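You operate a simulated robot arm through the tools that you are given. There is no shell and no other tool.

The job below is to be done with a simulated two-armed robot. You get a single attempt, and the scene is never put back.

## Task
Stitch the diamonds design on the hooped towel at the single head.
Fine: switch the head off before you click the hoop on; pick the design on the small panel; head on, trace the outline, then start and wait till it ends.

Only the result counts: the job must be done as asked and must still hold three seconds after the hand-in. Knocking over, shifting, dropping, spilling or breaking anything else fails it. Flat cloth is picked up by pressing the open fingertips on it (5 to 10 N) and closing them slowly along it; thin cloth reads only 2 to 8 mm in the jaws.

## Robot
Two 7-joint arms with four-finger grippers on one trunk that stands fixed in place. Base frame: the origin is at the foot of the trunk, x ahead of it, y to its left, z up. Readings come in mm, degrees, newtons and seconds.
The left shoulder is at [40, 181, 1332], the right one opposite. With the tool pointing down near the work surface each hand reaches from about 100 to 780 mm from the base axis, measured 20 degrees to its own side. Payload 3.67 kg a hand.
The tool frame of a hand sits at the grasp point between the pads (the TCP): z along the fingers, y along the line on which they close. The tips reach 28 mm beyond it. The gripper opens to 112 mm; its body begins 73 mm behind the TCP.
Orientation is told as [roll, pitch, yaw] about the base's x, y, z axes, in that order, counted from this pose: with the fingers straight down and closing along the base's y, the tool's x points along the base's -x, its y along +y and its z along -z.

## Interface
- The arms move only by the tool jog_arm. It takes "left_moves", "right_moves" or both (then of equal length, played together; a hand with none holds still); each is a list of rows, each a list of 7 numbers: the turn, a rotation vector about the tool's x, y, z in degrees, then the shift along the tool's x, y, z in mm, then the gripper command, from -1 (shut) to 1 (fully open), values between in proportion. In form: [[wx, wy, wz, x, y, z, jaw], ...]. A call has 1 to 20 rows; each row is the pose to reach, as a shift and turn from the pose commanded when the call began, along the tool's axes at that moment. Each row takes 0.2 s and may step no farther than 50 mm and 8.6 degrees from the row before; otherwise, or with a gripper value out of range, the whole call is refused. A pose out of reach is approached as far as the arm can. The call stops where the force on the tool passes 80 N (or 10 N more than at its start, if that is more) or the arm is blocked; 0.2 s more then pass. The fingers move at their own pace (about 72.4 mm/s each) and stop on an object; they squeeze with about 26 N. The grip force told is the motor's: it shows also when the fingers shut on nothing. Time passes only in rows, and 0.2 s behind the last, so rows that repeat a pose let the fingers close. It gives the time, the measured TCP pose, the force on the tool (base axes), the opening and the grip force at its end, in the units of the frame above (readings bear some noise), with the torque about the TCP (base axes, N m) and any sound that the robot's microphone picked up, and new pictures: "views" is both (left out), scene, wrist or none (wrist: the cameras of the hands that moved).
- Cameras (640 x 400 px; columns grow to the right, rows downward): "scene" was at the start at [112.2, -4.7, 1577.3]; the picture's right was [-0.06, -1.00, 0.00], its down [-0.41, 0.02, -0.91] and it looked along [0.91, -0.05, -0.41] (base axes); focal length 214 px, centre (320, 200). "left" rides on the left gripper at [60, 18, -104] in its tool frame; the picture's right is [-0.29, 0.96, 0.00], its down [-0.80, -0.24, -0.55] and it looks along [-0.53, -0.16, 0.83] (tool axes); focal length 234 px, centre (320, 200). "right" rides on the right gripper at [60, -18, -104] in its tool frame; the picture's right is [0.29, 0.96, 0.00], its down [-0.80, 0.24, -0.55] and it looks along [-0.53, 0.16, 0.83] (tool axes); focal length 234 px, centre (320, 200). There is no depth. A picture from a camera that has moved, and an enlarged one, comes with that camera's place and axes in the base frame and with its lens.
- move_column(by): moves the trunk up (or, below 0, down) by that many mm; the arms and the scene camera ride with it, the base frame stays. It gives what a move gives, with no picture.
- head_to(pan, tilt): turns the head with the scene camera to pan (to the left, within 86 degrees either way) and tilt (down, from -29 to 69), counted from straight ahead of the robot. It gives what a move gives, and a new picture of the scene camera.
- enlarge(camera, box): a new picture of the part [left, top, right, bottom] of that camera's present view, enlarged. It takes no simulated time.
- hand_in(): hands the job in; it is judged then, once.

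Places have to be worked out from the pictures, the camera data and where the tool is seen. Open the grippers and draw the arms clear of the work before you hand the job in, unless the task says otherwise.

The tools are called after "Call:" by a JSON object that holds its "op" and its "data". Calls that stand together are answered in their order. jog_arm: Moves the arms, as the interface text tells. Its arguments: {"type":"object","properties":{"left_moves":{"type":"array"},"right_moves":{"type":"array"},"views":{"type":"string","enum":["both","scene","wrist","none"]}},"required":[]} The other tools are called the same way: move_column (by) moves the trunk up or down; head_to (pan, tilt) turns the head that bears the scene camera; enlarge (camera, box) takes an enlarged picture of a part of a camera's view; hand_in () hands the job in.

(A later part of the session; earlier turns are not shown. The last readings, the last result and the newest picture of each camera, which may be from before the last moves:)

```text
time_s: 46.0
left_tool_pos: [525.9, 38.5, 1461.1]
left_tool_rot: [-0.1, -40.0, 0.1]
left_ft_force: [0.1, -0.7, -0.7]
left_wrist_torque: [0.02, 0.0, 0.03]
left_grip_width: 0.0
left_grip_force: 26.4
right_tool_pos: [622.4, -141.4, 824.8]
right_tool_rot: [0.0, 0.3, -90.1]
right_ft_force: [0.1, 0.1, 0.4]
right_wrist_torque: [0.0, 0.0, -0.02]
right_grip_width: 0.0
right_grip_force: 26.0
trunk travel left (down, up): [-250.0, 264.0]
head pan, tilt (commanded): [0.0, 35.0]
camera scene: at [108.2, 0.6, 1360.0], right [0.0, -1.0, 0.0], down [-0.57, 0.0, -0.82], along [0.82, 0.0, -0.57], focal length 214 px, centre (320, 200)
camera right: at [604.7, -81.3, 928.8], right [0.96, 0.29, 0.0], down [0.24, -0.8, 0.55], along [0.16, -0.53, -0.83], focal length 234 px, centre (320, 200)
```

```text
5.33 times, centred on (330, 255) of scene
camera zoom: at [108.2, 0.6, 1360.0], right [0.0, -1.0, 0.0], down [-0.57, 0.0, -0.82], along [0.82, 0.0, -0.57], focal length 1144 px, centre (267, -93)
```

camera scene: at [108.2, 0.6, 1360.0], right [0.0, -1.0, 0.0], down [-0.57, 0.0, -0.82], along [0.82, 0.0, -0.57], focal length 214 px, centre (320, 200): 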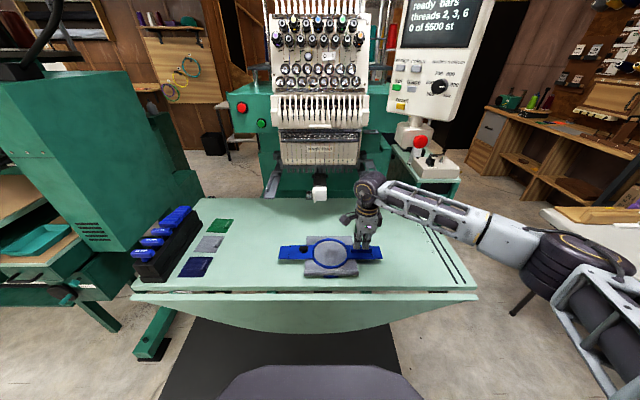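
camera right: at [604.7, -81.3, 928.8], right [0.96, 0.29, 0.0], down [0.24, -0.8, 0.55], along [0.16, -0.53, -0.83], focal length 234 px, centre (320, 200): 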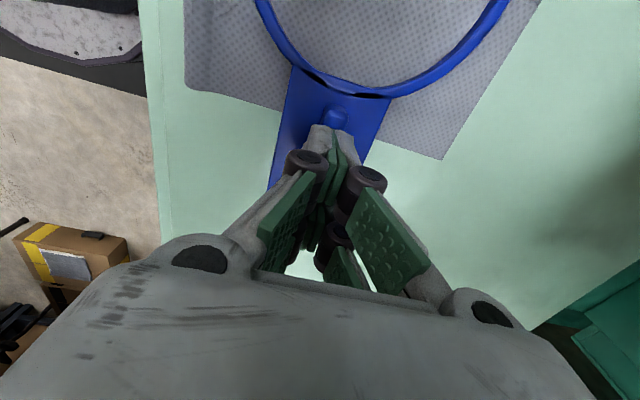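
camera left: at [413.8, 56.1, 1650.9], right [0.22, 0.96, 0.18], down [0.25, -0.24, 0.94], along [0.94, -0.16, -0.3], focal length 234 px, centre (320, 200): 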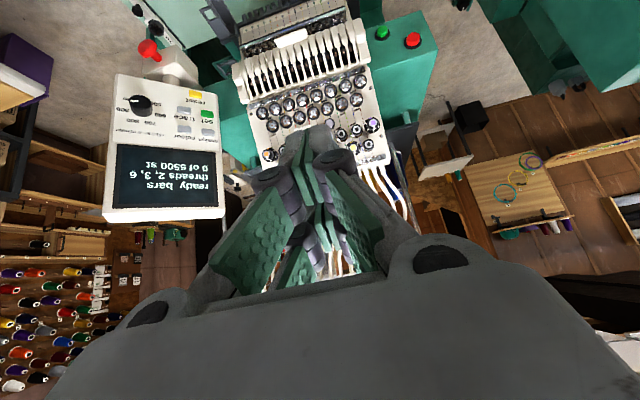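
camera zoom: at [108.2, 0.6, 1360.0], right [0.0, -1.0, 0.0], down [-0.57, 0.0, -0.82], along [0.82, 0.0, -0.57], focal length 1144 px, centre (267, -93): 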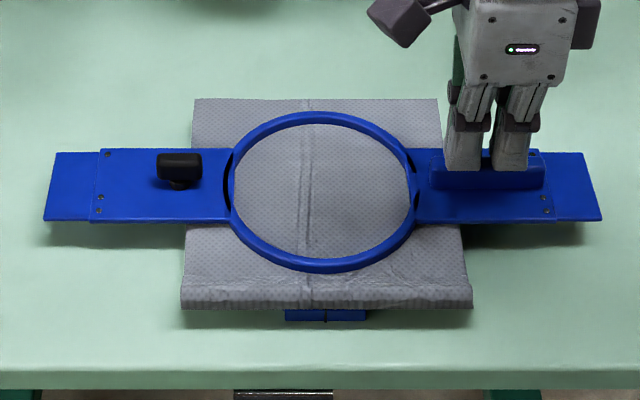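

The grip slipped off the fin: the tips were too shallow. I reopen to about 45 mm and go down in small steps until the tips touch the plate.

Call:
{"op": "jog_arm", "data": {"right_moves": [[0, 0, 0, 0, 0, 0, -0.5], [0, 0, 0, 0, 0, 0, -0.2], [0, 0, 0, 0, 0, 0, -0.2], [0, 0, 0, 0, 0, 8, -0.2], [0, 0, 0, 0, 0, 15, -0.2]], "views": "wrist"}}

Call:
{"op": "jog_arm", "data": {"right_moves": [[0, 0, 0, 0, 0, 1.5, -0.2], [0, 0, 0, 0, 0, 3, -0.2]], "views": "none"}}

Call:
{"op": "jog_arm", "data": {"right_moves": [[0, 0, 0, 0, 0, 1, -0.2], [0, 0, 0, 0, 0, 2, -0.2]], "views": "none"}}

```text
time_s: 47.1
left_tool_pos: [525.6, 37.0, 1460.8]
left_tool_rot: [-0.1, -40.0, 0.1]
left_ft_force: [-0.4, 0.2, -0.5]
left_wrist_torque: [0.01, 0.02, 0.0]
left_grip_width: 0.2
left_grip_force: 25.9
right_tool_pos: [621.2, -140.5, 808.1]
right_tool_rot: [-0.1, 0.2, -90.1]
right_ft_force: [-0.8, -0.4, -0.3]
right_wrist_torque: [0.04, -0.02, 0.03]
right_grip_width: 44.7
right_grip_force: 0.0
trunk travel left (down, up): [-250.0, 264.0]
head pan, tilt (commanded): [0.0, 35.0]
camera right: at [604.6, -80.5, 912.6], right [0.96, 0.29, 0.0], down [0.24, -0.8, 0.55], along [0.16, -0.53, -0.83], focal length 234 px, centre (320, 200)
```

right: 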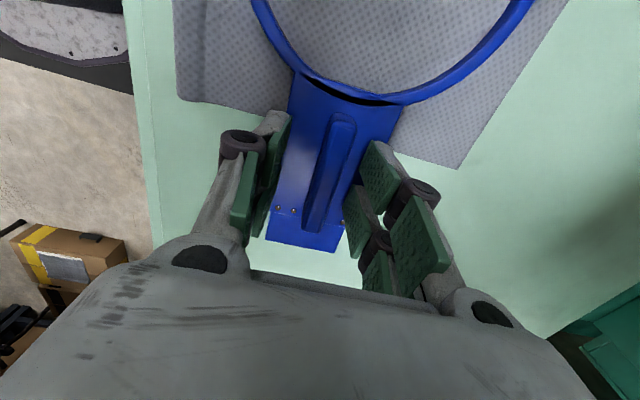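

```text
time_s: 47.8
left_tool_pos: [527.1, 37.4, 1459.7]
left_tool_rot: [0.0, -40.0, 0.1]
left_ft_force: [0.1, 0.5, -1.0]
left_wrist_torque: [-0.02, 0.02, 0.03]
left_grip_width: 0.0
left_grip_force: 26.2
right_tool_pos: [622.1, -141.7, 806.1]
right_tool_rot: [-0.1, 0.1, -90.0]
right_ft_force: [1.2, 0.8, 0.1]
right_wrist_torque: [0.01, 0.02, -0.01]
right_grip_width: 44.8
right_grip_force: 0.0
trunk travel left (down, up): [-250.0, 264.0]
head pan, tilt (commanded): [0.0, 35.0]
```

```text
time_s: 48.4
left_tool_pos: [525.0, 36.4, 1462.3]
left_tool_rot: [-0.1, -40.1, 0.1]
left_ft_force: [-0.4, 0.8, 0.1]
left_wrist_torque: [-0.01, 0.01, 0.0]
left_grip_width: 0.2
left_grip_force: 26.1
right_tool_pos: [621.2, -141.4, 804.5]
right_tool_rot: [0.1, 0.2, -90.0]
right_ft_force: [-1.5, -0.6, 7.2]
right_wrist_torque: [0.14, 0.01, 0.03]
right_grip_width: 45.0
right_grip_force: 0.0
trunk travel left (down, up): [-250.0, 264.0]
head pan, tilt (commanded): [0.0, 35.0]
```

The tips touch the plate at TCP z≈804 (7 N). I back off 1 mm, close fully at this depth, then lift in tiny steps reading the force.

Call:
{"op": "jog_arm", "data": {"right_moves": [[0, 0, 0, 0, 0, -1, -0.2], [0, 0, 0, 0, 0, -1, -0.5], [0, 0, 0, 0, 0, -1, -0.7], [0, 0, 0, 0, 0, -1, -1], [0, 0, 0, 0, 0, -1, -1], [0, 0, 0, 0, 0, -1, -1], [0, 0, 0, 0, 0, -1, -1]], "views": "wrist"}}

Call:
{"op": "jog_arm", "data": {"right_moves": [[0, 0, 0, 0, 0, -1, -1], [0, 0, 0, 0, 0, -2, -1]], "views": "none"}}

Call:
{"op": "jog_arm", "data": {"right_moves": [[0, 0, 0, 0, 0, -1, -1], [0, 0, 0, 0, 0, -2, -1]], "views": "none"}}

```text
time_s: 50.0
left_tool_pos: [525.8, 37.7, 1461.4]
left_tool_rot: [0.0, -40.1, 0.1]
left_ft_force: [0.0, -0.8, -0.2]
left_wrist_torque: [-0.02, -0.02, 0.0]
left_grip_width: 0.0
left_grip_force: 25.6
right_tool_pos: [621.4, -142.2, 803.9]
right_tool_rot: [-0.1, 0.2, -90.1]
right_ft_force: [3.8, -0.1, 10.7]
right_wrist_torque: [0.34, -0.09, -0.16]
right_grip_width: 13.6
right_grip_force: 26.3
trunk travel left (down, up): [-250.0, 264.0]
head pan, tilt (commanded): [0.0, 35.0]
camera right: at [604.4, -81.5, 908.6], right [0.96, 0.29, 0.0], down [0.24, -0.8, 0.55], along [0.16, -0.53, -0.83], focal length 234 px, centre (320, 200)
```

right: 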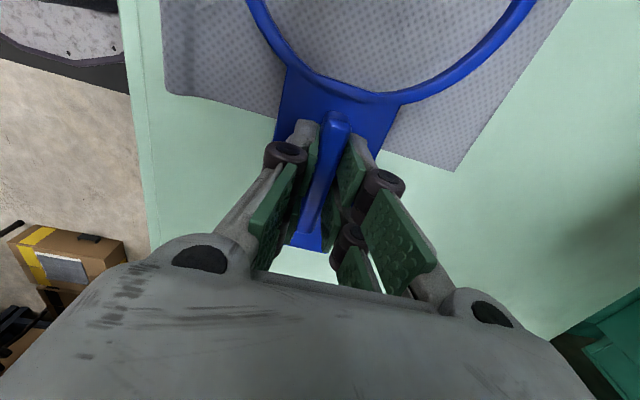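

```text
time_s: 50.5
left_tool_pos: [527.5, 38.2, 1460.6]
left_tool_rot: [-0.1, -40.0, 0.0]
left_ft_force: [-0.7, -0.9, 0.4]
left_wrist_torque: [0.0, 0.0, -0.01]
left_grip_width: 0.0
left_grip_force: 25.3
right_tool_pos: [620.4, -141.1, 804.4]
right_tool_rot: [-0.2, 0.2, -90.0]
right_ft_force: [0.4, -0.8, -2.1]
right_wrist_torque: [-0.18, -0.01, 0.01]
right_grip_width: 14.0
right_grip_force: 26.2
trunk travel left (down, up): [-250.0, 264.0]
head pan, tilt (commanded): [0.0, 35.0]
```

```text
time_s: 51.1
left_tool_pos: [526.6, 38.5, 1461.4]
left_tool_rot: [-0.1, -39.9, 0.0]
left_ft_force: [0.7, 0.3, 0.6]
left_wrist_torque: [0.0, 0.01, -0.01]
left_grip_width: 0.0
left_grip_force: 26.2
right_tool_pos: [621.6, -140.8, 809.3]
right_tool_rot: [-0.1, 0.2, -90.1]
right_ft_force: [0.6, -0.1, -2.6]
right_wrist_torque: [-0.21, 0.0, 0.01]
right_grip_width: 13.7
right_grip_force: 26.0
trunk travel left (down, up): [-250.0, 264.0]
head pan, tilt (commanded): [0.0, 35.0]
```

The load is coming on (-2.6 N, -0.21 N m) with the grip still at 13.7 mm. I keep lifting slowly.

Call:
{"op": "jog_arm", "data": {"right_moves": [[0, 0, 0, 0, 0, -1, -1], [0, 0, 0, 0, 0, -2, -1], [0, 0, 0, 0, 0, -3, -1], [0, 0, 0, 0, 0, -4, -1], [0, 0, 0, 0, 0, -5, -1], [0, 0, 0, 0, 0, -6, -1]], "views": "scene"}}

Call:
{"op": "enlarge", "data": {"camera": "scene", "box": [270, 220, 390, 290]}}

```text
time_s: 52.5
left_tool_pos: [527.3, 37.9, 1460.3]
left_tool_rot: [-0.1, -40.0, 0.2]
left_ft_force: [0.8, 0.0, 0.0]
left_wrist_torque: [-0.01, 0.01, -0.01]
left_grip_width: 0.0
left_grip_force: 26.2
right_tool_pos: [623.7, -141.2, 814.1]
right_tool_rot: [-0.1, 0.3, -90.0]
right_ft_force: [-0.2, 0.3, -2.3]
right_wrist_torque: [-0.2, -0.04, 0.01]
right_grip_width: 13.7
right_grip_force: 25.8
trunk travel left (down, up): [-250.0, 264.0]
head pan, tilt (commanded): [0.0, 35.0]
camera scene: at [108.4, 0.7, 1360.0], right [0.0, -1.0, 0.0], down [-0.57, 0.0, -0.82], along [0.82, 0.0, -0.57], focal length 214 px, centre (320, 200)
```

scene: 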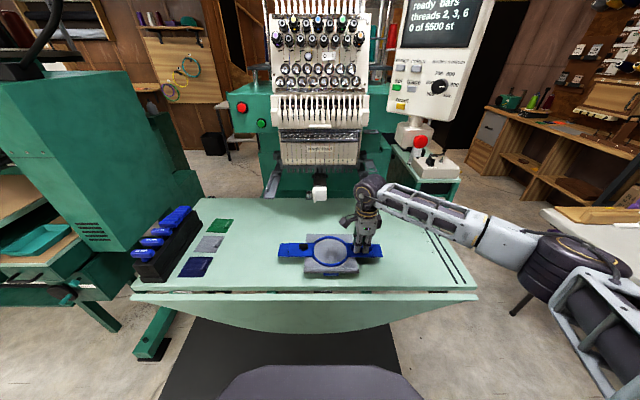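

```text
5.33 times, centred on (330, 255) of scene
camera zoom: at [108.4, 0.7, 1360.0], right [0.0, -1.0, 0.0], down [-0.57, 0.0, -0.82], along [0.82, 0.0, -0.57], focal length 1144 px, centre (267, -93)
```

zoom: 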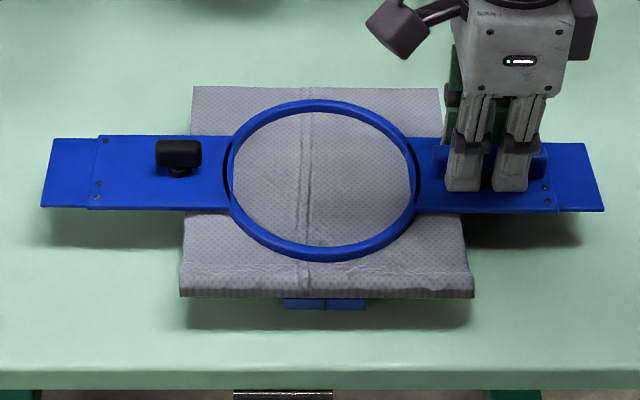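

The whole hoop is off the table, about level, load 2.3 N with the grip steady. I lift it smoothly toward ledge height (about 180 mm more) in two calls.

Call:
{"op": "jog_arm", "data": {"right_moves": [[0, 0, 0, 0, 0, -2, -1], [0, 0, 0, 0, 0, -5, -1], [0, 0, 0, 0, 0, -9, -1], [0, 0, 0, 0, 0, -14, -1], [0, 0, 0, 0, 0, -19, -1], [0, 0, 0, 0, 0, -24, -1], [0, 0, 0, 0, 0, -29, -1], [0, 0, 0, 0, 0, -34, -1], [0, 0, 0, 0, 0, -39, -1], [0, 0, 0, 0, 0, -44, -1], [0, 0, 0, 0, 0, -49, -1], [0, 0, 0, 0, 0, -54, -1], [0, 0, 0, 0, 0, -59, -1], [0, 0, 0, 0, 0, -64, -1], [0, 0, 0, 0, 0, -69, -1], [0, 0, 0, 0, 0, -74, -1], [0, 0, 0, 0, 0, -79, -1], [0, 0, 0, 0, 0, -83, -1], [0, 0, 0, 0, 0, -86, -1], [0, 0, 0, 0, 0, -88, -1]], "views": "scene"}}

Call:
{"op": "jog_arm", "data": {"right_moves": [[0, 0, 0, 0, 0, -2, -1], [0, 0, 0, 0, 0, -5, -1], [0, 0, 0, 0, 0, -9, -1], [0, 0, 0, 0, 0, -14, -1], [0, 0, 0, 0, 0, -19, -1], [0, 0, 0, 0, 0, -24, -1], [0, 0, 0, 0, 0, -29, -1], [0, 0, 0, 0, 0, -34, -1], [0, 0, 0, 0, 0, -39, -1], [0, 0, 0, 0, 0, -44, -1], [0, 0, 0, 0, 0, -49, -1], [0, 0, 0, 0, 0, -54, -1], [0, 0, 0, 0, 0, -59, -1], [0, 0, 0, 0, 0, -64, -1], [0, 0, 0, 0, 0, -69, -1], [0, 0, 0, 0, 0, -74, -1], [0, 0, 0, 0, 0, -79, -1], [0, 0, 0, 0, 0, -84, -1], [0, 0, 0, 0, 0, -89, -1], [0, 0, 0, 0, 0, -92, -1]], "views": "both"}}

Call:
{"op": "enlarge", "data": {"camera": "scene", "box": [250, 140, 400, 260]}}

```text
time_s: 56.8
left_tool_pos: [527.2, 38.6, 1460.1]
left_tool_rot: [-0.1, -40.0, 0.1]
left_ft_force: [-1.2, 0.7, -0.8]
left_wrist_torque: [0.03, 0.04, 0.0]
left_grip_width: 0.0
left_grip_force: 25.9
right_tool_pos: [622.7, -142.0, 904.0]
right_tool_rot: [0.0, 0.3, -90.1]
right_ft_force: [-0.2, 0.0, -1.6]
right_wrist_torque: [-0.19, 0.03, 0.02]
right_grip_width: 13.8
right_grip_force: 25.5
trunk travel left (down, up): [-250.0, 264.0]
head pan, tilt (commanded): [0.0, 35.0]
camera scene: at [108.4, 0.7, 1360.0], right [0.0, -1.0, 0.0], down [-0.57, 0.0, -0.82], along [0.82, 0.0, -0.57], focal length 214 px, centre (320, 200)
```

scene: 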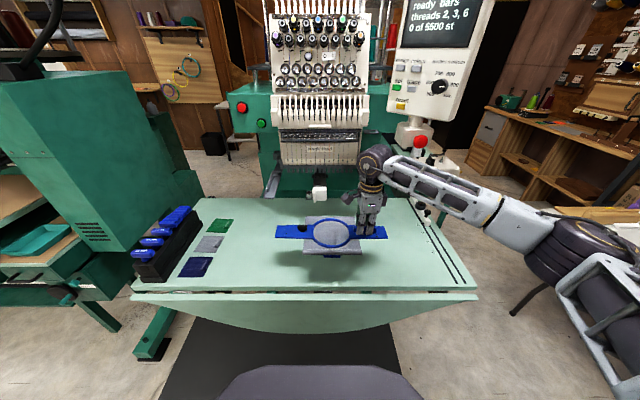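

```text
time_s: 61.0
left_tool_pos: [526.0, 38.7, 1460.2]
left_tool_rot: [0.0, -40.0, 0.2]
left_ft_force: [-0.2, 0.1, -0.2]
left_wrist_torque: [0.0, -0.04, -0.02]
left_grip_width: 0.2
left_grip_force: 25.4
right_tool_pos: [622.4, -141.8, 994.8]
right_tool_rot: [-0.1, 0.1, -90.0]
right_ft_force: [-0.4, 0.0, -1.4]
right_wrist_torque: [-0.21, -0.01, 0.01]
right_grip_width: 13.4
right_grip_force: 26.0
trunk travel left (down, up): [-250.0, 264.0]
head pan, tilt (commanded): [0.0, 35.0]
camera scene: at [108.3, 0.6, 1360.0], right [0.0, -1.0, 0.0], down [-0.57, 0.0, -0.82], along [0.82, 0.0, -0.57], focal length 214 px, centre (320, 200)
camera right: at [604.5, -81.4, 1099.5], right [0.96, 0.29, 0.0], down [0.24, -0.8, 0.55], along [0.16, -0.53, -0.83], focal length 234 px, centre (320, 200)
```

scene: 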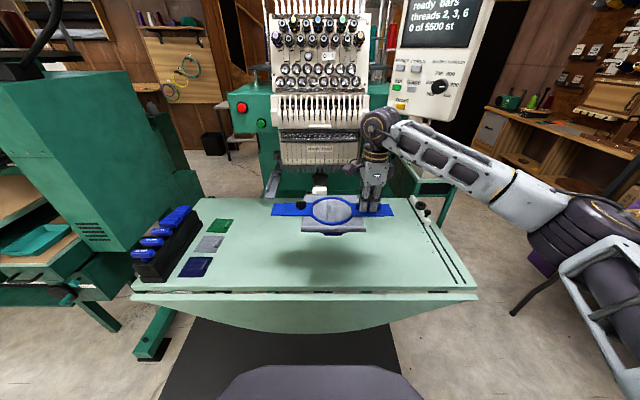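
right: 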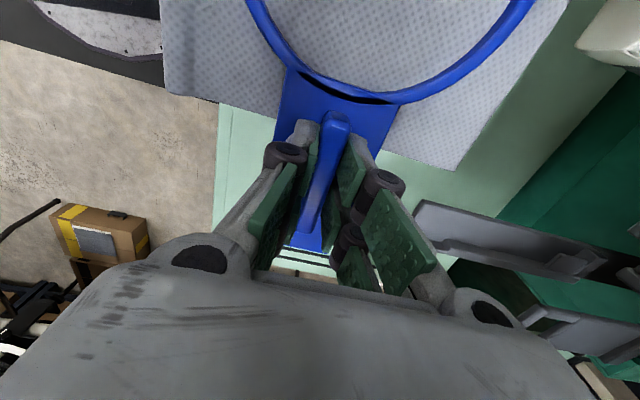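

```text
3.33 times, centred on (325, 200) of scene
camera zoom: at [108.3, 0.6, 1360.0], right [0.0, -1.0, 0.0], down [-0.57, 0.0, -0.82], along [0.82, 0.0, -0.57], focal length 715 px, centre (303, 200)
```

zoom: 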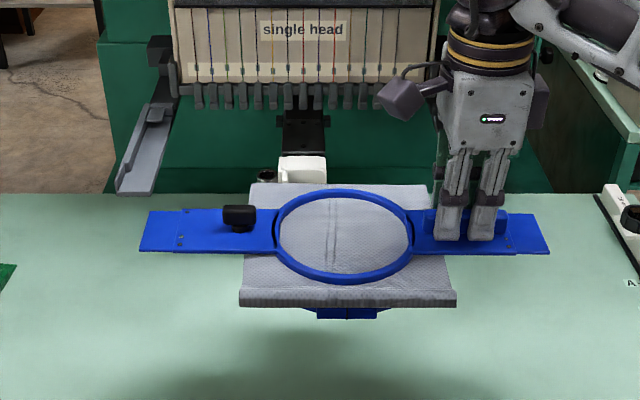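

The hoop hangs level at TCP [622, -142, 995]; its centre is at y≈-35, so I shift it +36 mm in y and 45 mm forward, stopping just short of the ledge fronts.

Call:
{"op": "jog_arm", "data": {"right_moves": [[0, 0, 0, 1, 1, 0, -1], [0, 0, 0, 3, 4, 0, -1], [0, 0, 0, 6, 8, 0, -1], [0, 0, 0, 10, 12, 0, -1], [0, 0, 0, 14, 17, 0, -1], [0, 0, 0, 18, 22, 0, -1], [0, 0, 0, 22, 27, 0, -1], [0, 0, 0, 26, 32, 0, -1], [0, 0, 0, 30, 37, 0, -1], [0, 0, 0, 33, 41, 0, -1], [0, 0, 0, 35, 44, 0, -1], [0, 0, 0, 36, 45, 0, -1]], "views": "both"}}

Call:
{"op": "enlarge", "data": {"camera": "scene", "box": [250, 150, 390, 250]}}

```text
time_s: 63.5
left_tool_pos: [526.8, 37.5, 1460.4]
left_tool_rot: [-0.1, -40.1, 0.1]
left_ft_force: [0.7, 0.2, -0.6]
left_wrist_torque: [-0.03, 0.0, 0.02]
left_grip_width: 0.0
left_grip_force: 25.3
right_tool_pos: [668.6, -105.5, 993.4]
right_tool_rot: [0.0, 0.2, -90.1]
right_ft_force: [0.3, 0.6, -2.2]
right_wrist_torque: [-0.19, -0.03, 0.03]
right_grip_width: 13.5
right_grip_force: 26.4
trunk travel left (down, up): [-250.0, 264.0]
head pan, tilt (commanded): [0.0, 35.0]
camera scene: at [108.4, 0.6, 1360.0], right [0.0, -1.0, 0.0], down [-0.57, 0.0, -0.82], along [0.82, 0.0, -0.57], focal length 214 px, centre (320, 200)
camera right: at [651.3, -46.7, 1098.6], right [0.96, 0.29, 0.0], down [0.24, -0.8, 0.55], along [0.16, -0.53, -0.83], focal length 234 px, centre (320, 200)
```

scene: 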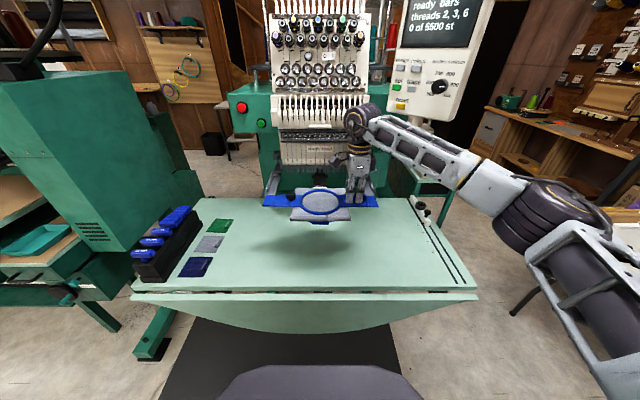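
right: 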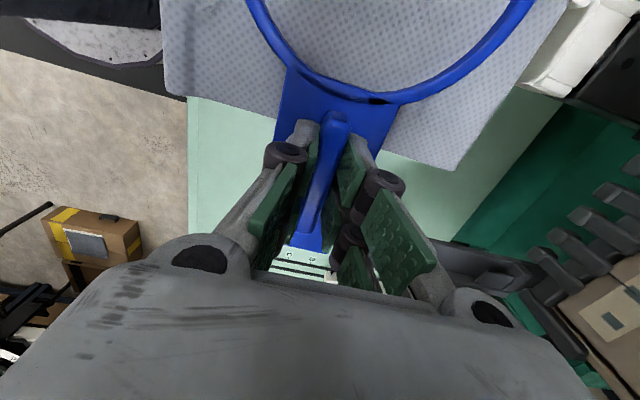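

```text
4.00 times, centred on (320, 200) of scene
camera zoom: at [108.4, 0.6, 1360.0], right [0.0, -1.0, 0.0], down [-0.57, 0.0, -0.82], along [0.82, 0.0, -0.57], focal length 858 px, centre (320, 200)
```

zoom: 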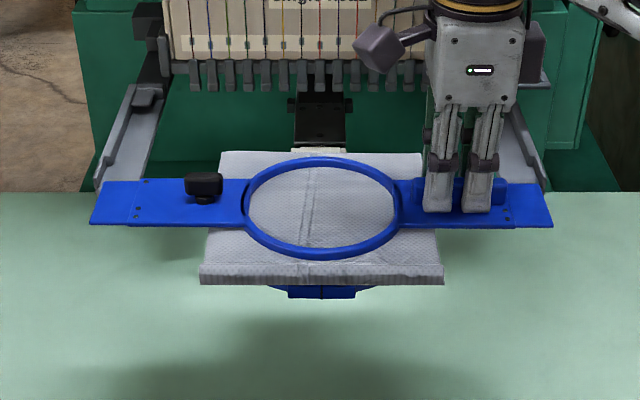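

The tongues are just in front of the ledges. I zoom in on both sides to judge lateral alignment.

Call:
{"op": "enlarge", "data": {"camera": "scene", "box": [255, 165, 315, 215]}}

Call:
{"op": "enlarge", "data": {"camera": "scene", "box": [325, 165, 385, 215]}}

```text
8.00 times, centred on (285, 190) of scene
camera zoom: at [108.4, 0.6, 1360.0], right [0.0, -1.0, 0.0], down [-0.57, 0.0, -0.82], along [0.82, 0.0, -0.57], focal length 1716 px, centre (600, 280)
```

zoom: 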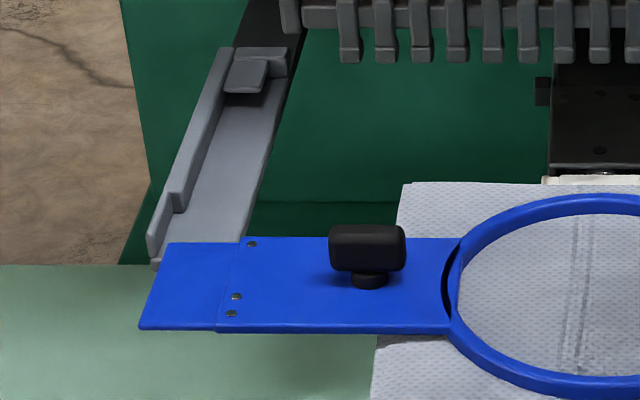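

```text
8.00 times, centred on (355, 190) of scene
camera zoom: at [108.4, 0.6, 1360.0], right [0.0, -1.0, 0.0], down [-0.57, 0.0, -0.82], along [0.82, 0.0, -0.57], focal length 1716 px, centre (40, 280)
```

zoom: 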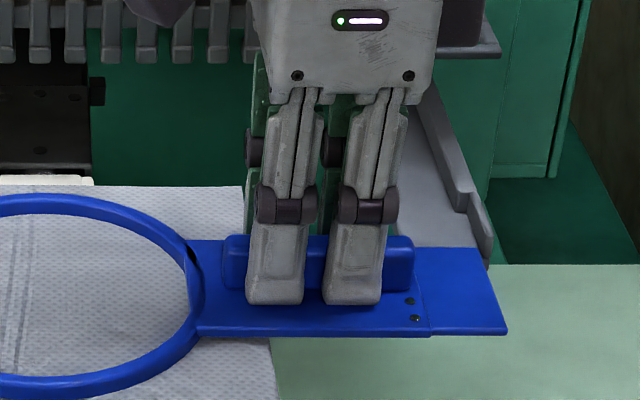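

Alignment: hoop centre y≈-0.6 (ledges centred near 0), the left end about 4 mm ahead, i.e. a yaw of about -0.7°. I correct the yaw, lower 6 mm, and slide forward 57 mm above the ledges.

Call:
{"op": "jog_arm", "data": {"right_moves": [[0, 0, -0.3, 0.3, 0, 2, -1], [0, 0, -0.7, 0.6, 0, 4, -1], [0, 0, -0.7, 0.6, 1, 6, -1], [0, 0, -0.7, 0.6, 3, 6, -1], [0, 0, -0.7, 0.6, 6, 6, -1], [0, 0, -0.7, 0.6, 10, 6, -1], [0, 0, -0.7, 0.6, 14, 6, -1], [0, 0, -0.7, 0.6, 18, 6, -1], [0, 0, -0.7, 0.6, 22, 6, -1], [0, 0, -0.7, 0.6, 26, 6, -1], [0, 0, -0.7, 0.6, 28, 6, -1]], "views": "scene"}}

Call:
{"op": "enlarge", "data": {"camera": "scene", "box": [255, 165, 315, 215]}}

Call:
{"op": "enlarge", "data": {"camera": "scene", "box": [325, 165, 385, 215]}}

```text
time_s: 66.0
left_tool_pos: [526.5, 37.2, 1460.5]
left_tool_rot: [-0.1, -40.0, 0.2]
left_ft_force: [0.3, -1.3, 0.3]
left_wrist_torque: [-0.01, 0.01, -0.02]
left_grip_width: 0.0
left_grip_force: 25.6
right_tool_pos: [697.5, -104.1, 988.5]
right_tool_rot: [-0.1, 0.2, -89.3]
right_ft_force: [0.0, 0.2, -1.9]
right_wrist_torque: [-0.16, 0.0, 0.02]
right_grip_width: 13.7
right_grip_force: 25.6
trunk travel left (down, up): [-250.0, 264.0]
head pan, tilt (commanded): [0.0, 35.0]
camera scene: at [108.4, 0.7, 1360.0], right [0.0, -1.0, 0.0], down [-0.57, 0.0, -0.82], along [0.82, 0.0, -0.57], focal length 214 px, centre (320, 200)
```

scene: 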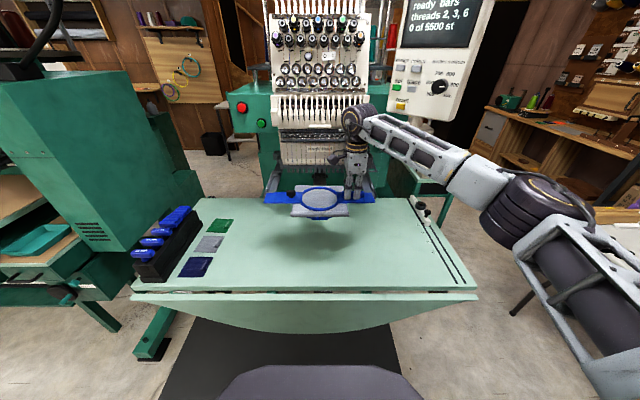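

```text
8.00 times, centred on (285, 190) of scene
camera zoom: at [108.4, 0.7, 1360.0], right [0.0, -1.0, 0.0], down [-0.57, 0.0, -0.82], along [0.82, 0.0, -0.57], focal length 1716 px, centre (600, 280)
```

zoom: 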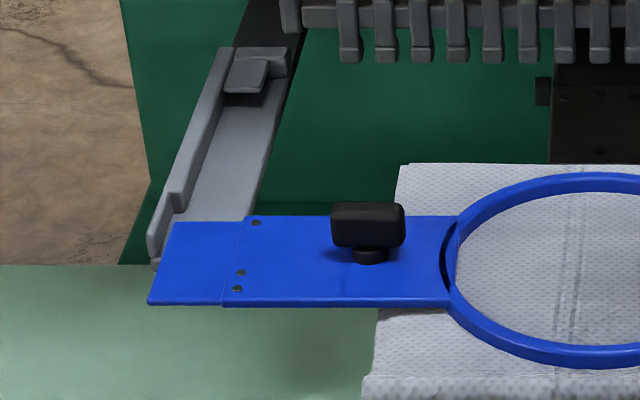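

```text
8.00 times, centred on (355, 190) of scene
camera zoom: at [108.4, 0.7, 1360.0], right [0.0, -1.0, 0.0], down [-0.57, 0.0, -0.82], along [0.82, 0.0, -0.57], focal length 1716 px, centre (40, 280)
```

zoom: 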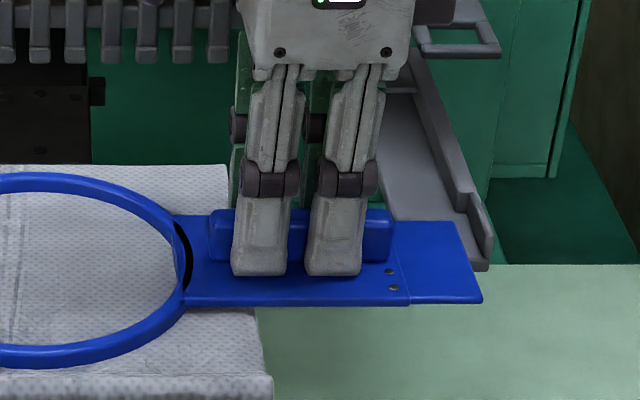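

The yaw is now right but the hoop centre is at y≈+2.3, so I shift it -2.3 mm and go on 28 mm forward.

Call:
{"op": "jog_arm", "data": {"right_moves": [[0, 0, 0, -1, 0, 0, -1], [0, 0, 0, -2.3, 0, 0, -1], [0, 0, 0, -2.3, 2, 0, -1], [0, 0, 0, -2.3, 6, 0, -1], [0, 0, 0, -2.3, 10, 0, -1], [0, 0, 0, -2.3, 14, 0, -1], [0, 0, 0, -2.3, 18, 0, -1], [0, 0, 0, -2.3, 22, 0, -1], [0, 0, 0, -2.3, 26, 0, -1], [0, 0, 0, -2.3, 29, 0, -1]], "views": "both"}}

Call:
{"op": "enlarge", "data": {"camera": "scene", "box": [255, 160, 315, 210]}}

Call:
{"op": "enlarge", "data": {"camera": "scene", "box": [325, 160, 385, 210]}}

```text
time_s: 68.2
left_tool_pos: [527.3, 38.2, 1461.7]
left_tool_rot: [-0.1, -40.1, 0.1]
left_ft_force: [0.1, 0.6, -0.2]
left_wrist_torque: [-0.01, 0.01, 0.01]
left_grip_width: 0.0
left_grip_force: 25.8
right_tool_pos: [724.0, -108.1, 989.3]
right_tool_rot: [0.0, 0.2, -89.3]
right_ft_force: [0.3, 0.4, -2.5]
right_wrist_torque: [-0.19, -0.01, 0.0]
right_grip_width: 13.8
right_grip_force: 26.2
trunk travel left (down, up): [-250.0, 264.0]
head pan, tilt (commanded): [0.0, 35.0]
camera scene: at [108.5, 0.7, 1359.9], right [0.0, -1.0, 0.0], down [-0.57, 0.0, -0.82], along [0.82, 0.0, -0.57], focal length 214 px, centre (320, 200)
camera right: at [706.3, -47.8, 1092.5], right [0.95, 0.3, 0.0], down [0.25, -0.8, 0.55], along [0.17, -0.53, -0.83], focal length 234 px, centre (320, 200)
```

scene: 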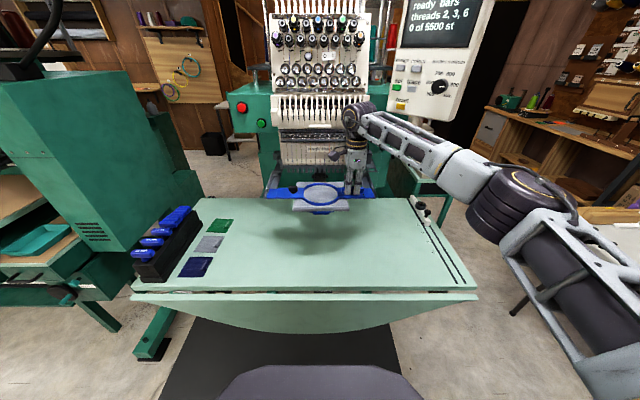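
right: 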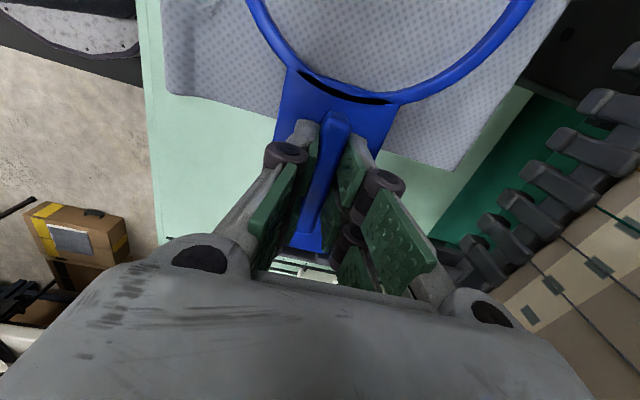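

```text
8.00 times, centred on (285, 185) of scene
camera zoom: at [108.5, 0.7, 1359.9], right [0.0, -1.0, 0.0], down [-0.57, 0.0, -0.82], along [0.82, 0.0, -0.57], focal length 1716 px, centre (600, 320)
```

zoom: 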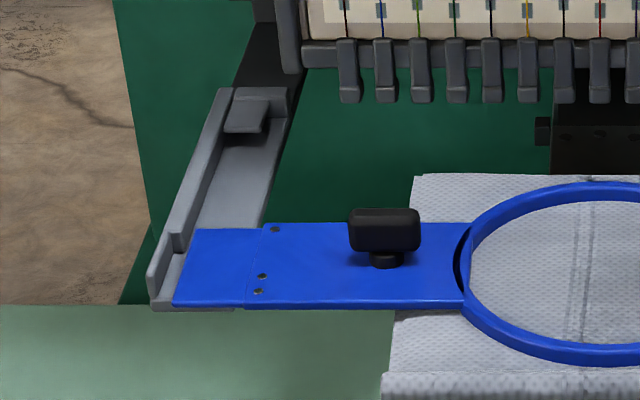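

```text
8.00 times, centred on (355, 185) of scene
camera zoom: at [108.5, 0.7, 1359.9], right [0.0, -1.0, 0.0], down [-0.57, 0.0, -0.82], along [0.82, 0.0, -0.57], focal length 1716 px, centre (40, 320)
```

zoom: 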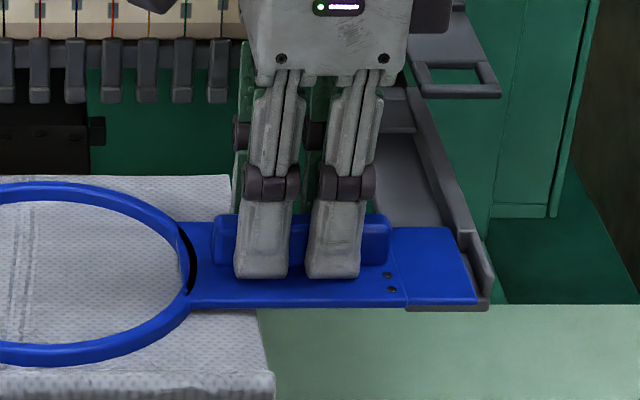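

The tongues are over both ledges, centred within about 1 mm. I lower in small steps to set them down, watching force and torque.

Call:
{"op": "jog_arm", "data": {"right_moves": [[0, 0, 0, 0.8, 0, 1, -1], [0, 0, 0, 0.8, 0, 2, -1], [0, 0, 0, 0.8, 0, 3, -1], [0, 0, 0, 0.8, 0, 4, -1]], "views": "none"}}

Call:
{"op": "jog_arm", "data": {"right_moves": [[0, 0, 0, 0, 0, 1, -1]], "views": "none"}}

Call:
{"op": "jog_arm", "data": {"right_moves": [[0, 0, 0, 0, 0, 1, -1]], "views": "none"}}

Call:
{"op": "jog_arm", "data": {"right_moves": [[0, 0, 0, 0, 0, 1, -1]], "views": "scene"}}

```text
time_s: 69.2
left_tool_pos: [526.8, 36.2, 1460.6]
left_tool_rot: [-0.1, -40.0, 0.1]
left_ft_force: [-0.4, -0.8, 0.3]
left_wrist_torque: [0.0, 0.0, -0.01]
left_grip_width: 0.0
left_grip_force: 26.1
right_tool_pos: [723.8, -106.4, 984.3]
right_tool_rot: [0.1, 0.1, -89.4]
right_ft_force: [0.6, 0.6, -1.8]
right_wrist_torque: [-0.18, -0.01, 0.01]
right_grip_width: 13.6
right_grip_force: 26.0
trunk travel left (down, up): [-250.0, 264.0]
head pan, tilt (commanded): [0.0, 35.0]
```

```text
time_s: 69.5
left_tool_pos: [525.5, 38.2, 1461.2]
left_tool_rot: [-0.1, -40.0, 0.0]
left_ft_force: [0.0, 0.4, -0.7]
left_wrist_torque: [-0.02, 0.04, 0.03]
left_grip_width: 0.4
left_grip_force: 26.2
right_tool_pos: [724.9, -107.3, 982.8]
right_tool_rot: [0.0, 0.3, -89.3]
right_ft_force: [-0.1, 0.9, -1.5]
right_wrist_torque: [-0.21, -0.01, 0.02]
right_grip_width: 13.7
right_grip_force: 25.9
trunk travel left (down, up): [-250.0, 264.0]
head pan, tilt (commanded): [0.0, 35.0]
```

```text
time_s: 70.0
left_tool_pos: [526.8, 38.0, 1461.0]
left_tool_rot: [-0.1, -40.0, 0.1]
left_ft_force: [-0.2, -0.3, -0.4]
left_wrist_torque: [0.03, -0.01, 0.0]
left_grip_width: 0.0
left_grip_force: 26.1
right_tool_pos: [724.7, -107.2, 983.0]
right_tool_rot: [0.0, 0.1, -89.4]
right_ft_force: [0.0, 0.2, -2.2]
right_wrist_torque: [-0.18, -0.05, 0.0]
right_grip_width: 13.9
right_grip_force: 26.0
trunk travel left (down, up): [-250.0, 264.0]
head pan, tilt (commanded): [0.0, 35.0]
```

```text
time_s: 70.3
left_tool_pos: [527.1, 37.0, 1460.3]
left_tool_rot: [-0.1, -40.1, 0.1]
left_ft_force: [-0.5, -0.4, 0.3]
left_wrist_torque: [0.03, -0.01, -0.01]
left_grip_width: 0.0
left_grip_force: 26.0
right_tool_pos: [724.9, -106.0, 982.1]
right_tool_rot: [-0.1, 0.2, -89.3]
right_ft_force: [0.5, -0.1, -2.6]
right_wrist_torque: [-0.19, -0.02, -0.01]
right_grip_width: 13.7
right_grip_force: 26.2
trunk travel left (down, up): [-250.0, 264.0]
head pan, tilt (commanded): [0.0, 35.0]
camera scene: at [108.4, 0.7, 1360.0], right [0.0, -1.0, 0.0], down [-0.57, 0.0, -0.82], along [0.82, 0.0, -0.57], focal length 214 px, centre (320, 200)
```

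scene: 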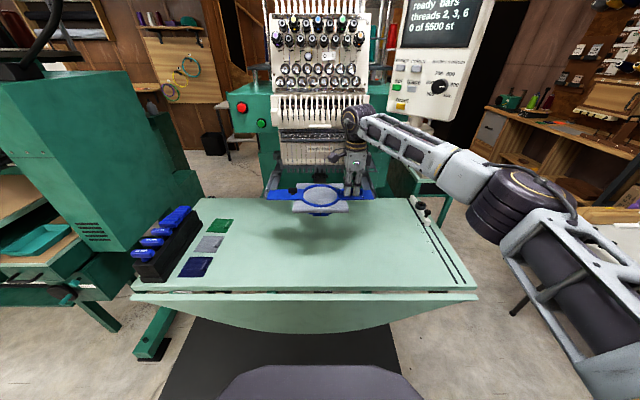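

Now at TCP z≈982 with the full hoop weight still on the hand, so no contact yet. I zoom at both tongues to see the remaining gap.

Call:
{"op": "enlarge", "data": {"camera": "scene", "box": [258, 170, 298, 205]}}

Call:
{"op": "enlarge", "data": {"camera": "scene", "box": [345, 170, 385, 205]}}

Call:
{"op": "jog_arm", "data": {"right_moves": [[0, 0, 0, 0, 0, 1, -1]], "views": "none"}}

Call:
{"op": "jog_arm", "data": {"right_moves": [[0, 0, 0, 0, 0, 1, -1]], "views": "none"}}

```text
11.43 times, centred on (278, 188) of scene
camera zoom: at [108.4, 0.7, 1360.0], right [0.0, -1.0, 0.0], down [-0.57, 0.0, -0.82], along [0.82, 0.0, -0.57], focal length 2451 px, centre (800, 343)
```

zoom: 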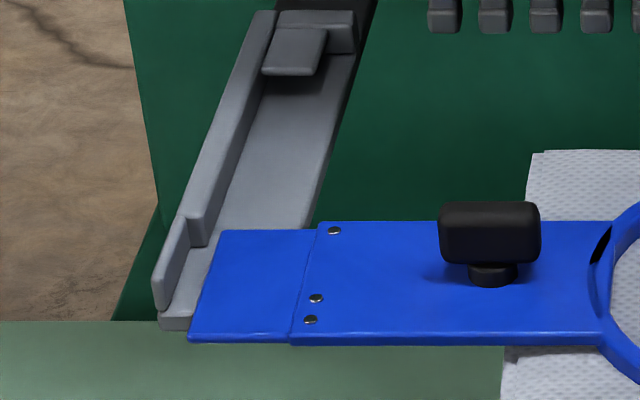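

```text
11.43 times, centred on (365, 188) of scene
camera zoom: at [108.4, 0.7, 1360.0], right [0.0, -1.0, 0.0], down [-0.57, 0.0, -0.82], along [0.82, 0.0, -0.57], focal length 2451 px, centre (-194, 343)
```

zoom: 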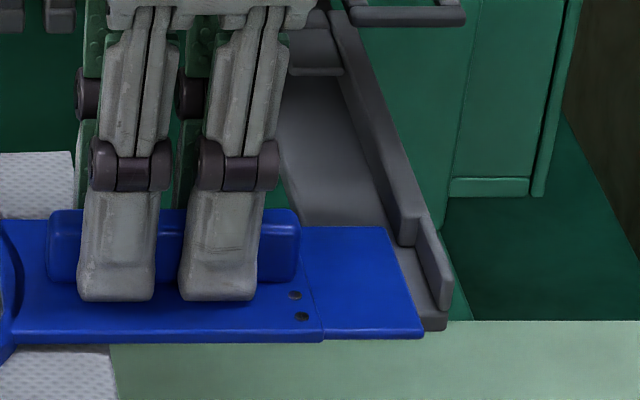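

```text
time_s: 70.8
left_tool_pos: [527.0, 37.7, 1461.8]
left_tool_rot: [-0.1, -40.0, 0.2]
left_ft_force: [-0.3, -1.2, 0.4]
left_wrist_torque: [-0.05, 0.02, -0.01]
left_grip_width: 0.0
left_grip_force: 26.0
right_tool_pos: [724.0, -106.9, 983.6]
right_tool_rot: [0.0, 0.3, -89.4]
right_ft_force: [0.5, 0.4, -0.1]
right_wrist_torque: [-0.35, 0.02, -0.01]
right_grip_width: 13.8
right_grip_force: 25.9
trunk travel left (down, up): [-250.0, 264.0]
head pan, tilt (commanded): [0.0, 35.0]
```

```text
time_s: 71.2
left_tool_pos: [525.4, 37.7, 1460.1]
left_tool_rot: [0.0, -40.0, 0.1]
left_ft_force: [-0.3, 0.7, 0.2]
left_wrist_torque: [0.0, 0.03, 0.0]
left_grip_width: 0.1
left_grip_force: 26.1
right_tool_pos: [724.4, -106.8, 981.7]
right_tool_rot: [0.0, 0.2, -89.5]
right_ft_force: [2.9, -0.5, 5.4]
right_wrist_torque: [-0.68, 0.0, 0.15]
right_grip_width: 13.5
right_grip_force: 25.6
trunk travel left (down, up): [-250.0, 264.0]
head pan, tilt (commanded): [0.0, 35.0]
```

The right tongue has landed on its ledge (+5 N, torque consistent with contact at the tongue). I ease up 0.5 mm and open the fingers gently, then check.

Call:
{"op": "jog_arm", "data": {"right_moves": [[0, 0, 0, 0, 0, -0.7, -1], [0, 0, 0, 0, 0, -0.7, -0.7], [0, 0, 0, 0, 0, -0.7, -0.5], [0, 0, 0, 0, 0, -0.7, -0.2], [0, 0, 0, 0, 0, -0.7, -0.1], [0, 0, 0, 0, 0, -0.7, -0.1]], "views": "both"}}

Call:
{"op": "enlarge", "data": {"camera": "scene", "box": [255, 160, 385, 215]}}

```text
time_s: 72.5
left_tool_pos: [525.5, 37.5, 1461.1]
left_tool_rot: [-0.1, -40.0, -0.1]
left_ft_force: [0.7, -0.6, -0.3]
left_wrist_torque: [0.0, -0.03, 0.02]
left_grip_width: 0.0
left_grip_force: 26.0
right_tool_pos: [723.7, -106.6, 980.3]
right_tool_rot: [-0.1, 0.3, -89.4]
right_ft_force: [0.0, 0.4, -0.3]
right_wrist_torque: [0.02, -0.03, 0.0]
right_grip_width: 50.5
right_grip_force: 0.2
trunk travel left (down, up): [-250.0, 264.0]
head pan, tilt (commanded): [0.0, 35.0]
camera scene: at [108.3, 0.7, 1360.0], right [0.0, -1.0, 0.0], down [-0.57, 0.0, -0.82], along [0.82, 0.0, -0.57], focal length 214 px, centre (320, 200)
camera right: at [705.8, -47.5, 1085.3], right [0.95, 0.3, 0.0], down [0.25, -0.8, 0.55], along [0.16, -0.53, -0.83], focal length 234 px, centre (320, 200)
```

scene: 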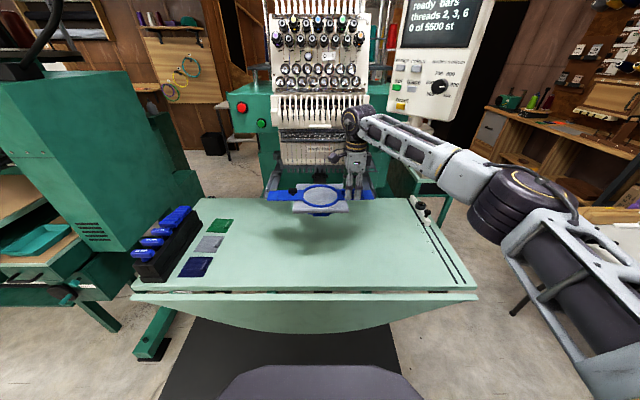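
right: 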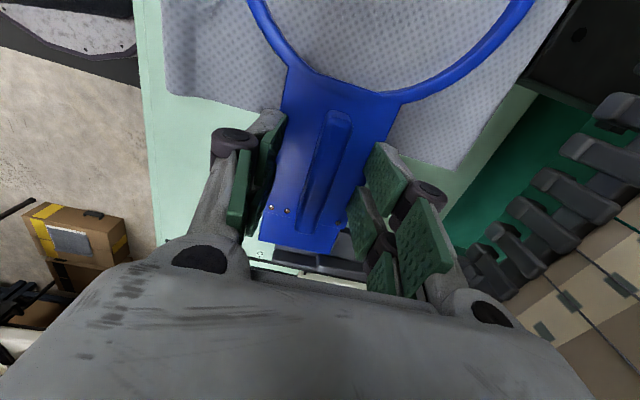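

```text
4.92 times, centred on (320, 188) of scene
camera zoom: at [108.3, 0.7, 1360.0], right [0.0, -1.0, 0.0], down [-0.57, 0.0, -0.82], along [0.82, 0.0, -0.57], focal length 1056 px, centre (320, 262)
```

zoom: 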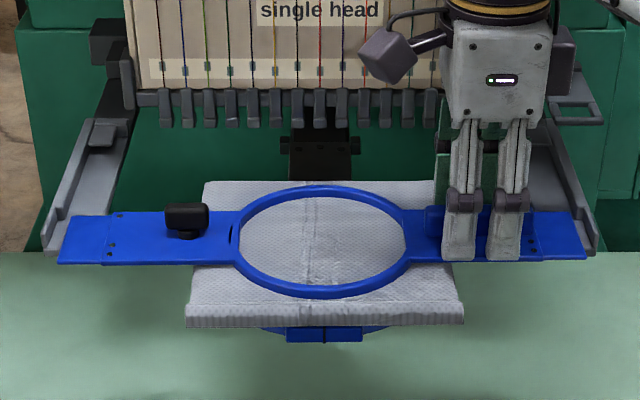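

The hoop now rests level on both ledges (x_c≈725, centred). I lift the right hand straight up off the fin, then draw it back, moving the left hand outward to make room.

Call:
{"op": "jog_arm", "data": {"right_moves": [[0, 0, 0, 0, 0, -5, -0.1], [0, 0, 0, 0, 0, -20, -0.1], [0, 0, 0, 0, 0, -45, -0.1], [0, 0, 0, 0, 0, -75, -0.1], [0, 0, 0, 0, 0, -110, -0.1], [0, 0, 0, -20, -40, -110, -0.1], [0, 0, 0, -40, -85, -110, -0.1], [0, 0, 0, -55, -130, -110, -0.1], [0, 0, 0, -70, -175, -110, -0.1], [0, 0, 0, -80, -220, -110, -0.1]], "left_moves": [[0, 0, 0, 0, 15, 0, -1], [0, 0, 0, 0, 30, 0, -1], [0, 0, 0, 0, 45, 0, -1], [0, 0, 0, 0, 60, 0, -1], [0, 0, 0, 0, 75, 0, -1], [0, 0, 0, 0, 90, 0, -1], [0, 0, 0, 0, 100, 0, -1], [0, 0, 0, 0, 110, 0, -1], [0, 0, 0, 0, 120, 0, -1], [0, 0, 0, 0, 130, 0, -1]], "views": "scene"}}

Call:
{"op": "enlarge", "data": {"camera": "scene", "box": [250, 150, 390, 230]}}

```text
time_s: 74.8
left_tool_pos: [524.5, 169.7, 1461.9]
left_tool_rot: [0.0, -40.2, -0.1]
left_ft_force: [0.5, 0.4, -0.6]
left_wrist_torque: [0.0, 0.01, 0.0]
left_grip_width: 0.0
left_grip_force: 25.9
right_tool_pos: [504.9, -192.1, 1091.9]
right_tool_rot: [0.0, 0.2, -89.3]
right_ft_force: [-0.4, 0.2, 0.6]
right_wrist_torque: [-0.01, -0.02, 0.01]
right_grip_width: 50.2
right_grip_force: 0.0
trunk travel left (down, up): [-250.0, 264.0]
head pan, tilt (commanded): [0.0, 35.0]
camera scene: at [106.7, 0.5, 1360.1], right [0.0, -1.0, 0.0], down [-0.57, 0.0, -0.82], along [0.82, 0.0, -0.57], focal length 214 px, centre (320, 200)
```

scene: 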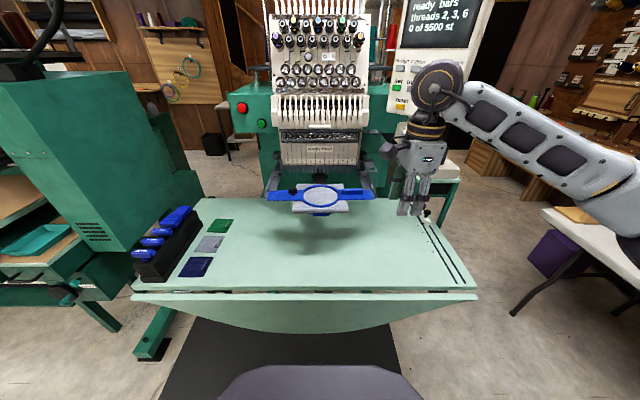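

```text
4.57 times, centred on (320, 190) of scene
camera zoom: at [106.7, 0.5, 1360.1], right [0.0, -1.0, 0.0], down [-0.57, 0.0, -0.82], along [0.82, 0.0, -0.57], focal length 980 px, centre (320, 246)
```

zoom: 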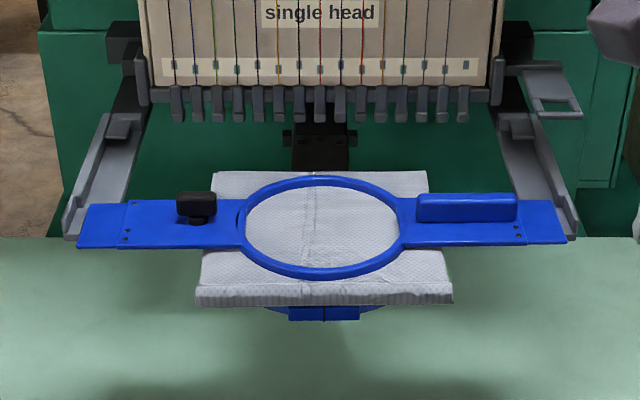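

The hoop stays in place on the ledges. I turn the right hand back to yaw 0 and bring the left hand to a 75° forward pitch while lowering it toward its pushing height.

Call:
{"op": "jog_arm", "data": {"right_moves": [[0, 0, -8, 0, 0, 0, -0.5], [0, 0, -16, 0, 0, 0, -1], [0, 0, -24, 0, 0, 0, -1], [0, 0, -32, 0, 0, 0, -1], [0, 0, -40, 0, 0, 0, -1], [0, 0, -48, 0, 0, 0, -1], [0, 0, -56, 0, 0, 0, -1], [0, 0, -64, 0, 0, 0, -1], [0, 0, -72, 0, 0, 0, -1], [0, 0, -80, 0, 0, 0, -1], [0, 0, -88, 0, 0, 0, -1], [0, 0, -89.4, 0, 0, 0, -1]], "left_moves": [[0, -5, 0, 10, 0, 0, -1], [0, -10, 0, 20, 0, 0, -1], [0, -15, 0, 30, 0, 0, -1], [0, -20, 0, 40, 0, 0, -1], [0, -25, 0, 50, 0, 0, -1], [0, -30, 0, 60, 0, 0, -1], [0, -35, 0, 70, 0, 0, -1], [0, -35, 0, 100, 0, 10, -1], [0, -35, 0, 130, 0, 20, -1], [0, -35, 0, 160, 0, 30, -1], [0, -35, 0, 190, 0, 40, -1], [0, -35, 0, 220, 0, 50, -1]], "views": "both"}}

```text
time_s: 77.3
left_tool_pos: [408.6, 160.3, 1309.6]
left_tool_rot: [-0.1, -74.9, 0.2]
left_ft_force: [0.2, -0.2, 0.5]
left_wrist_torque: [-0.03, 0.0, 0.02]
left_grip_width: 0.0
left_grip_force: 25.9
left hand out of reach, approached as far as the arm can: row 11, 12
right_tool_pos: [505.2, -190.7, 1089.0]
right_tool_rot: [0.3, 0.0, 0.1]
right_ft_force: [0.4, 0.0, 0.3]
right_wrist_torque: [0.02, 0.02, 0.0]
right_grip_width: 0.0
right_grip_force: 25.8
trunk travel left (down, up): [-250.0, 264.0]
head pan, tilt (commanded): [0.0, 35.0]
camera scene: at [108.4, 0.1, 1360.0], right [0.0, -1.0, 0.0], down [-0.57, 0.0, -0.82], along [0.82, 0.0, -0.57], focal length 214 px, centre (320, 200)
camera right: at [446.2, -208.4, 1194.1], right [-0.29, 0.96, 0.0], down [0.8, 0.24, 0.55], along [0.53, 0.16, -0.83], focal length 234 px, centre (320, 200)
camera left: at [293.0, 177.8, 1278.3], right [0.07, 0.96, 0.28], down [-0.33, -0.24, 0.91], along [0.94, -0.16, 0.3], focal length 234 px, centre (320, 200)
```

scene: 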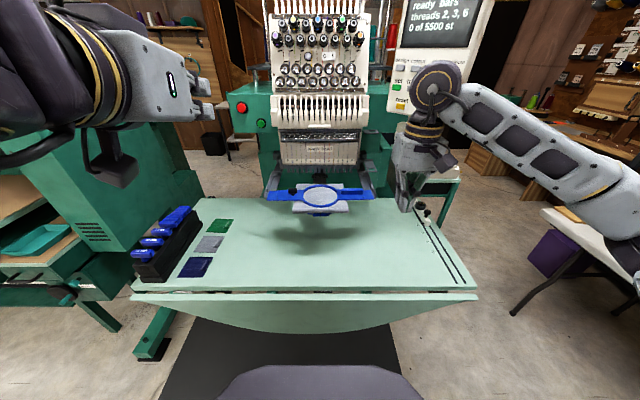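
right: 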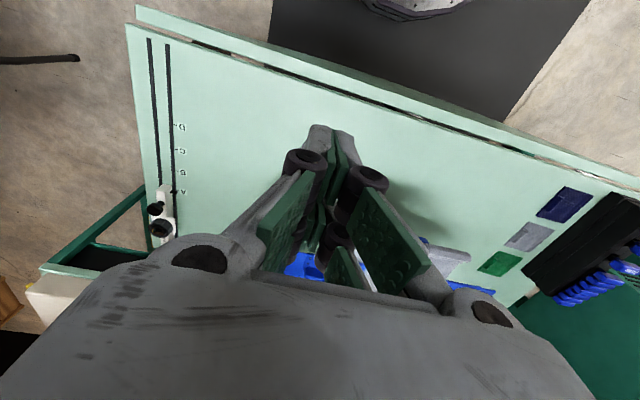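
left: 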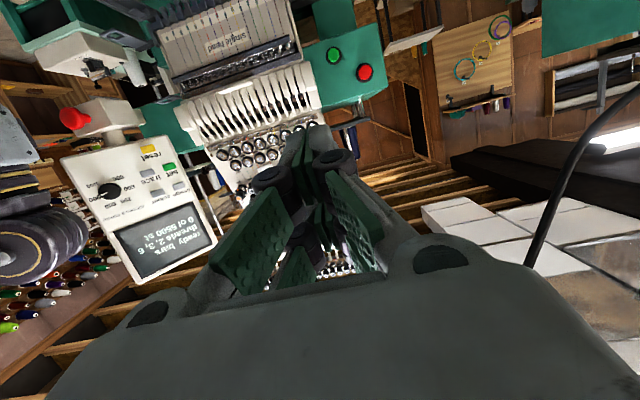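

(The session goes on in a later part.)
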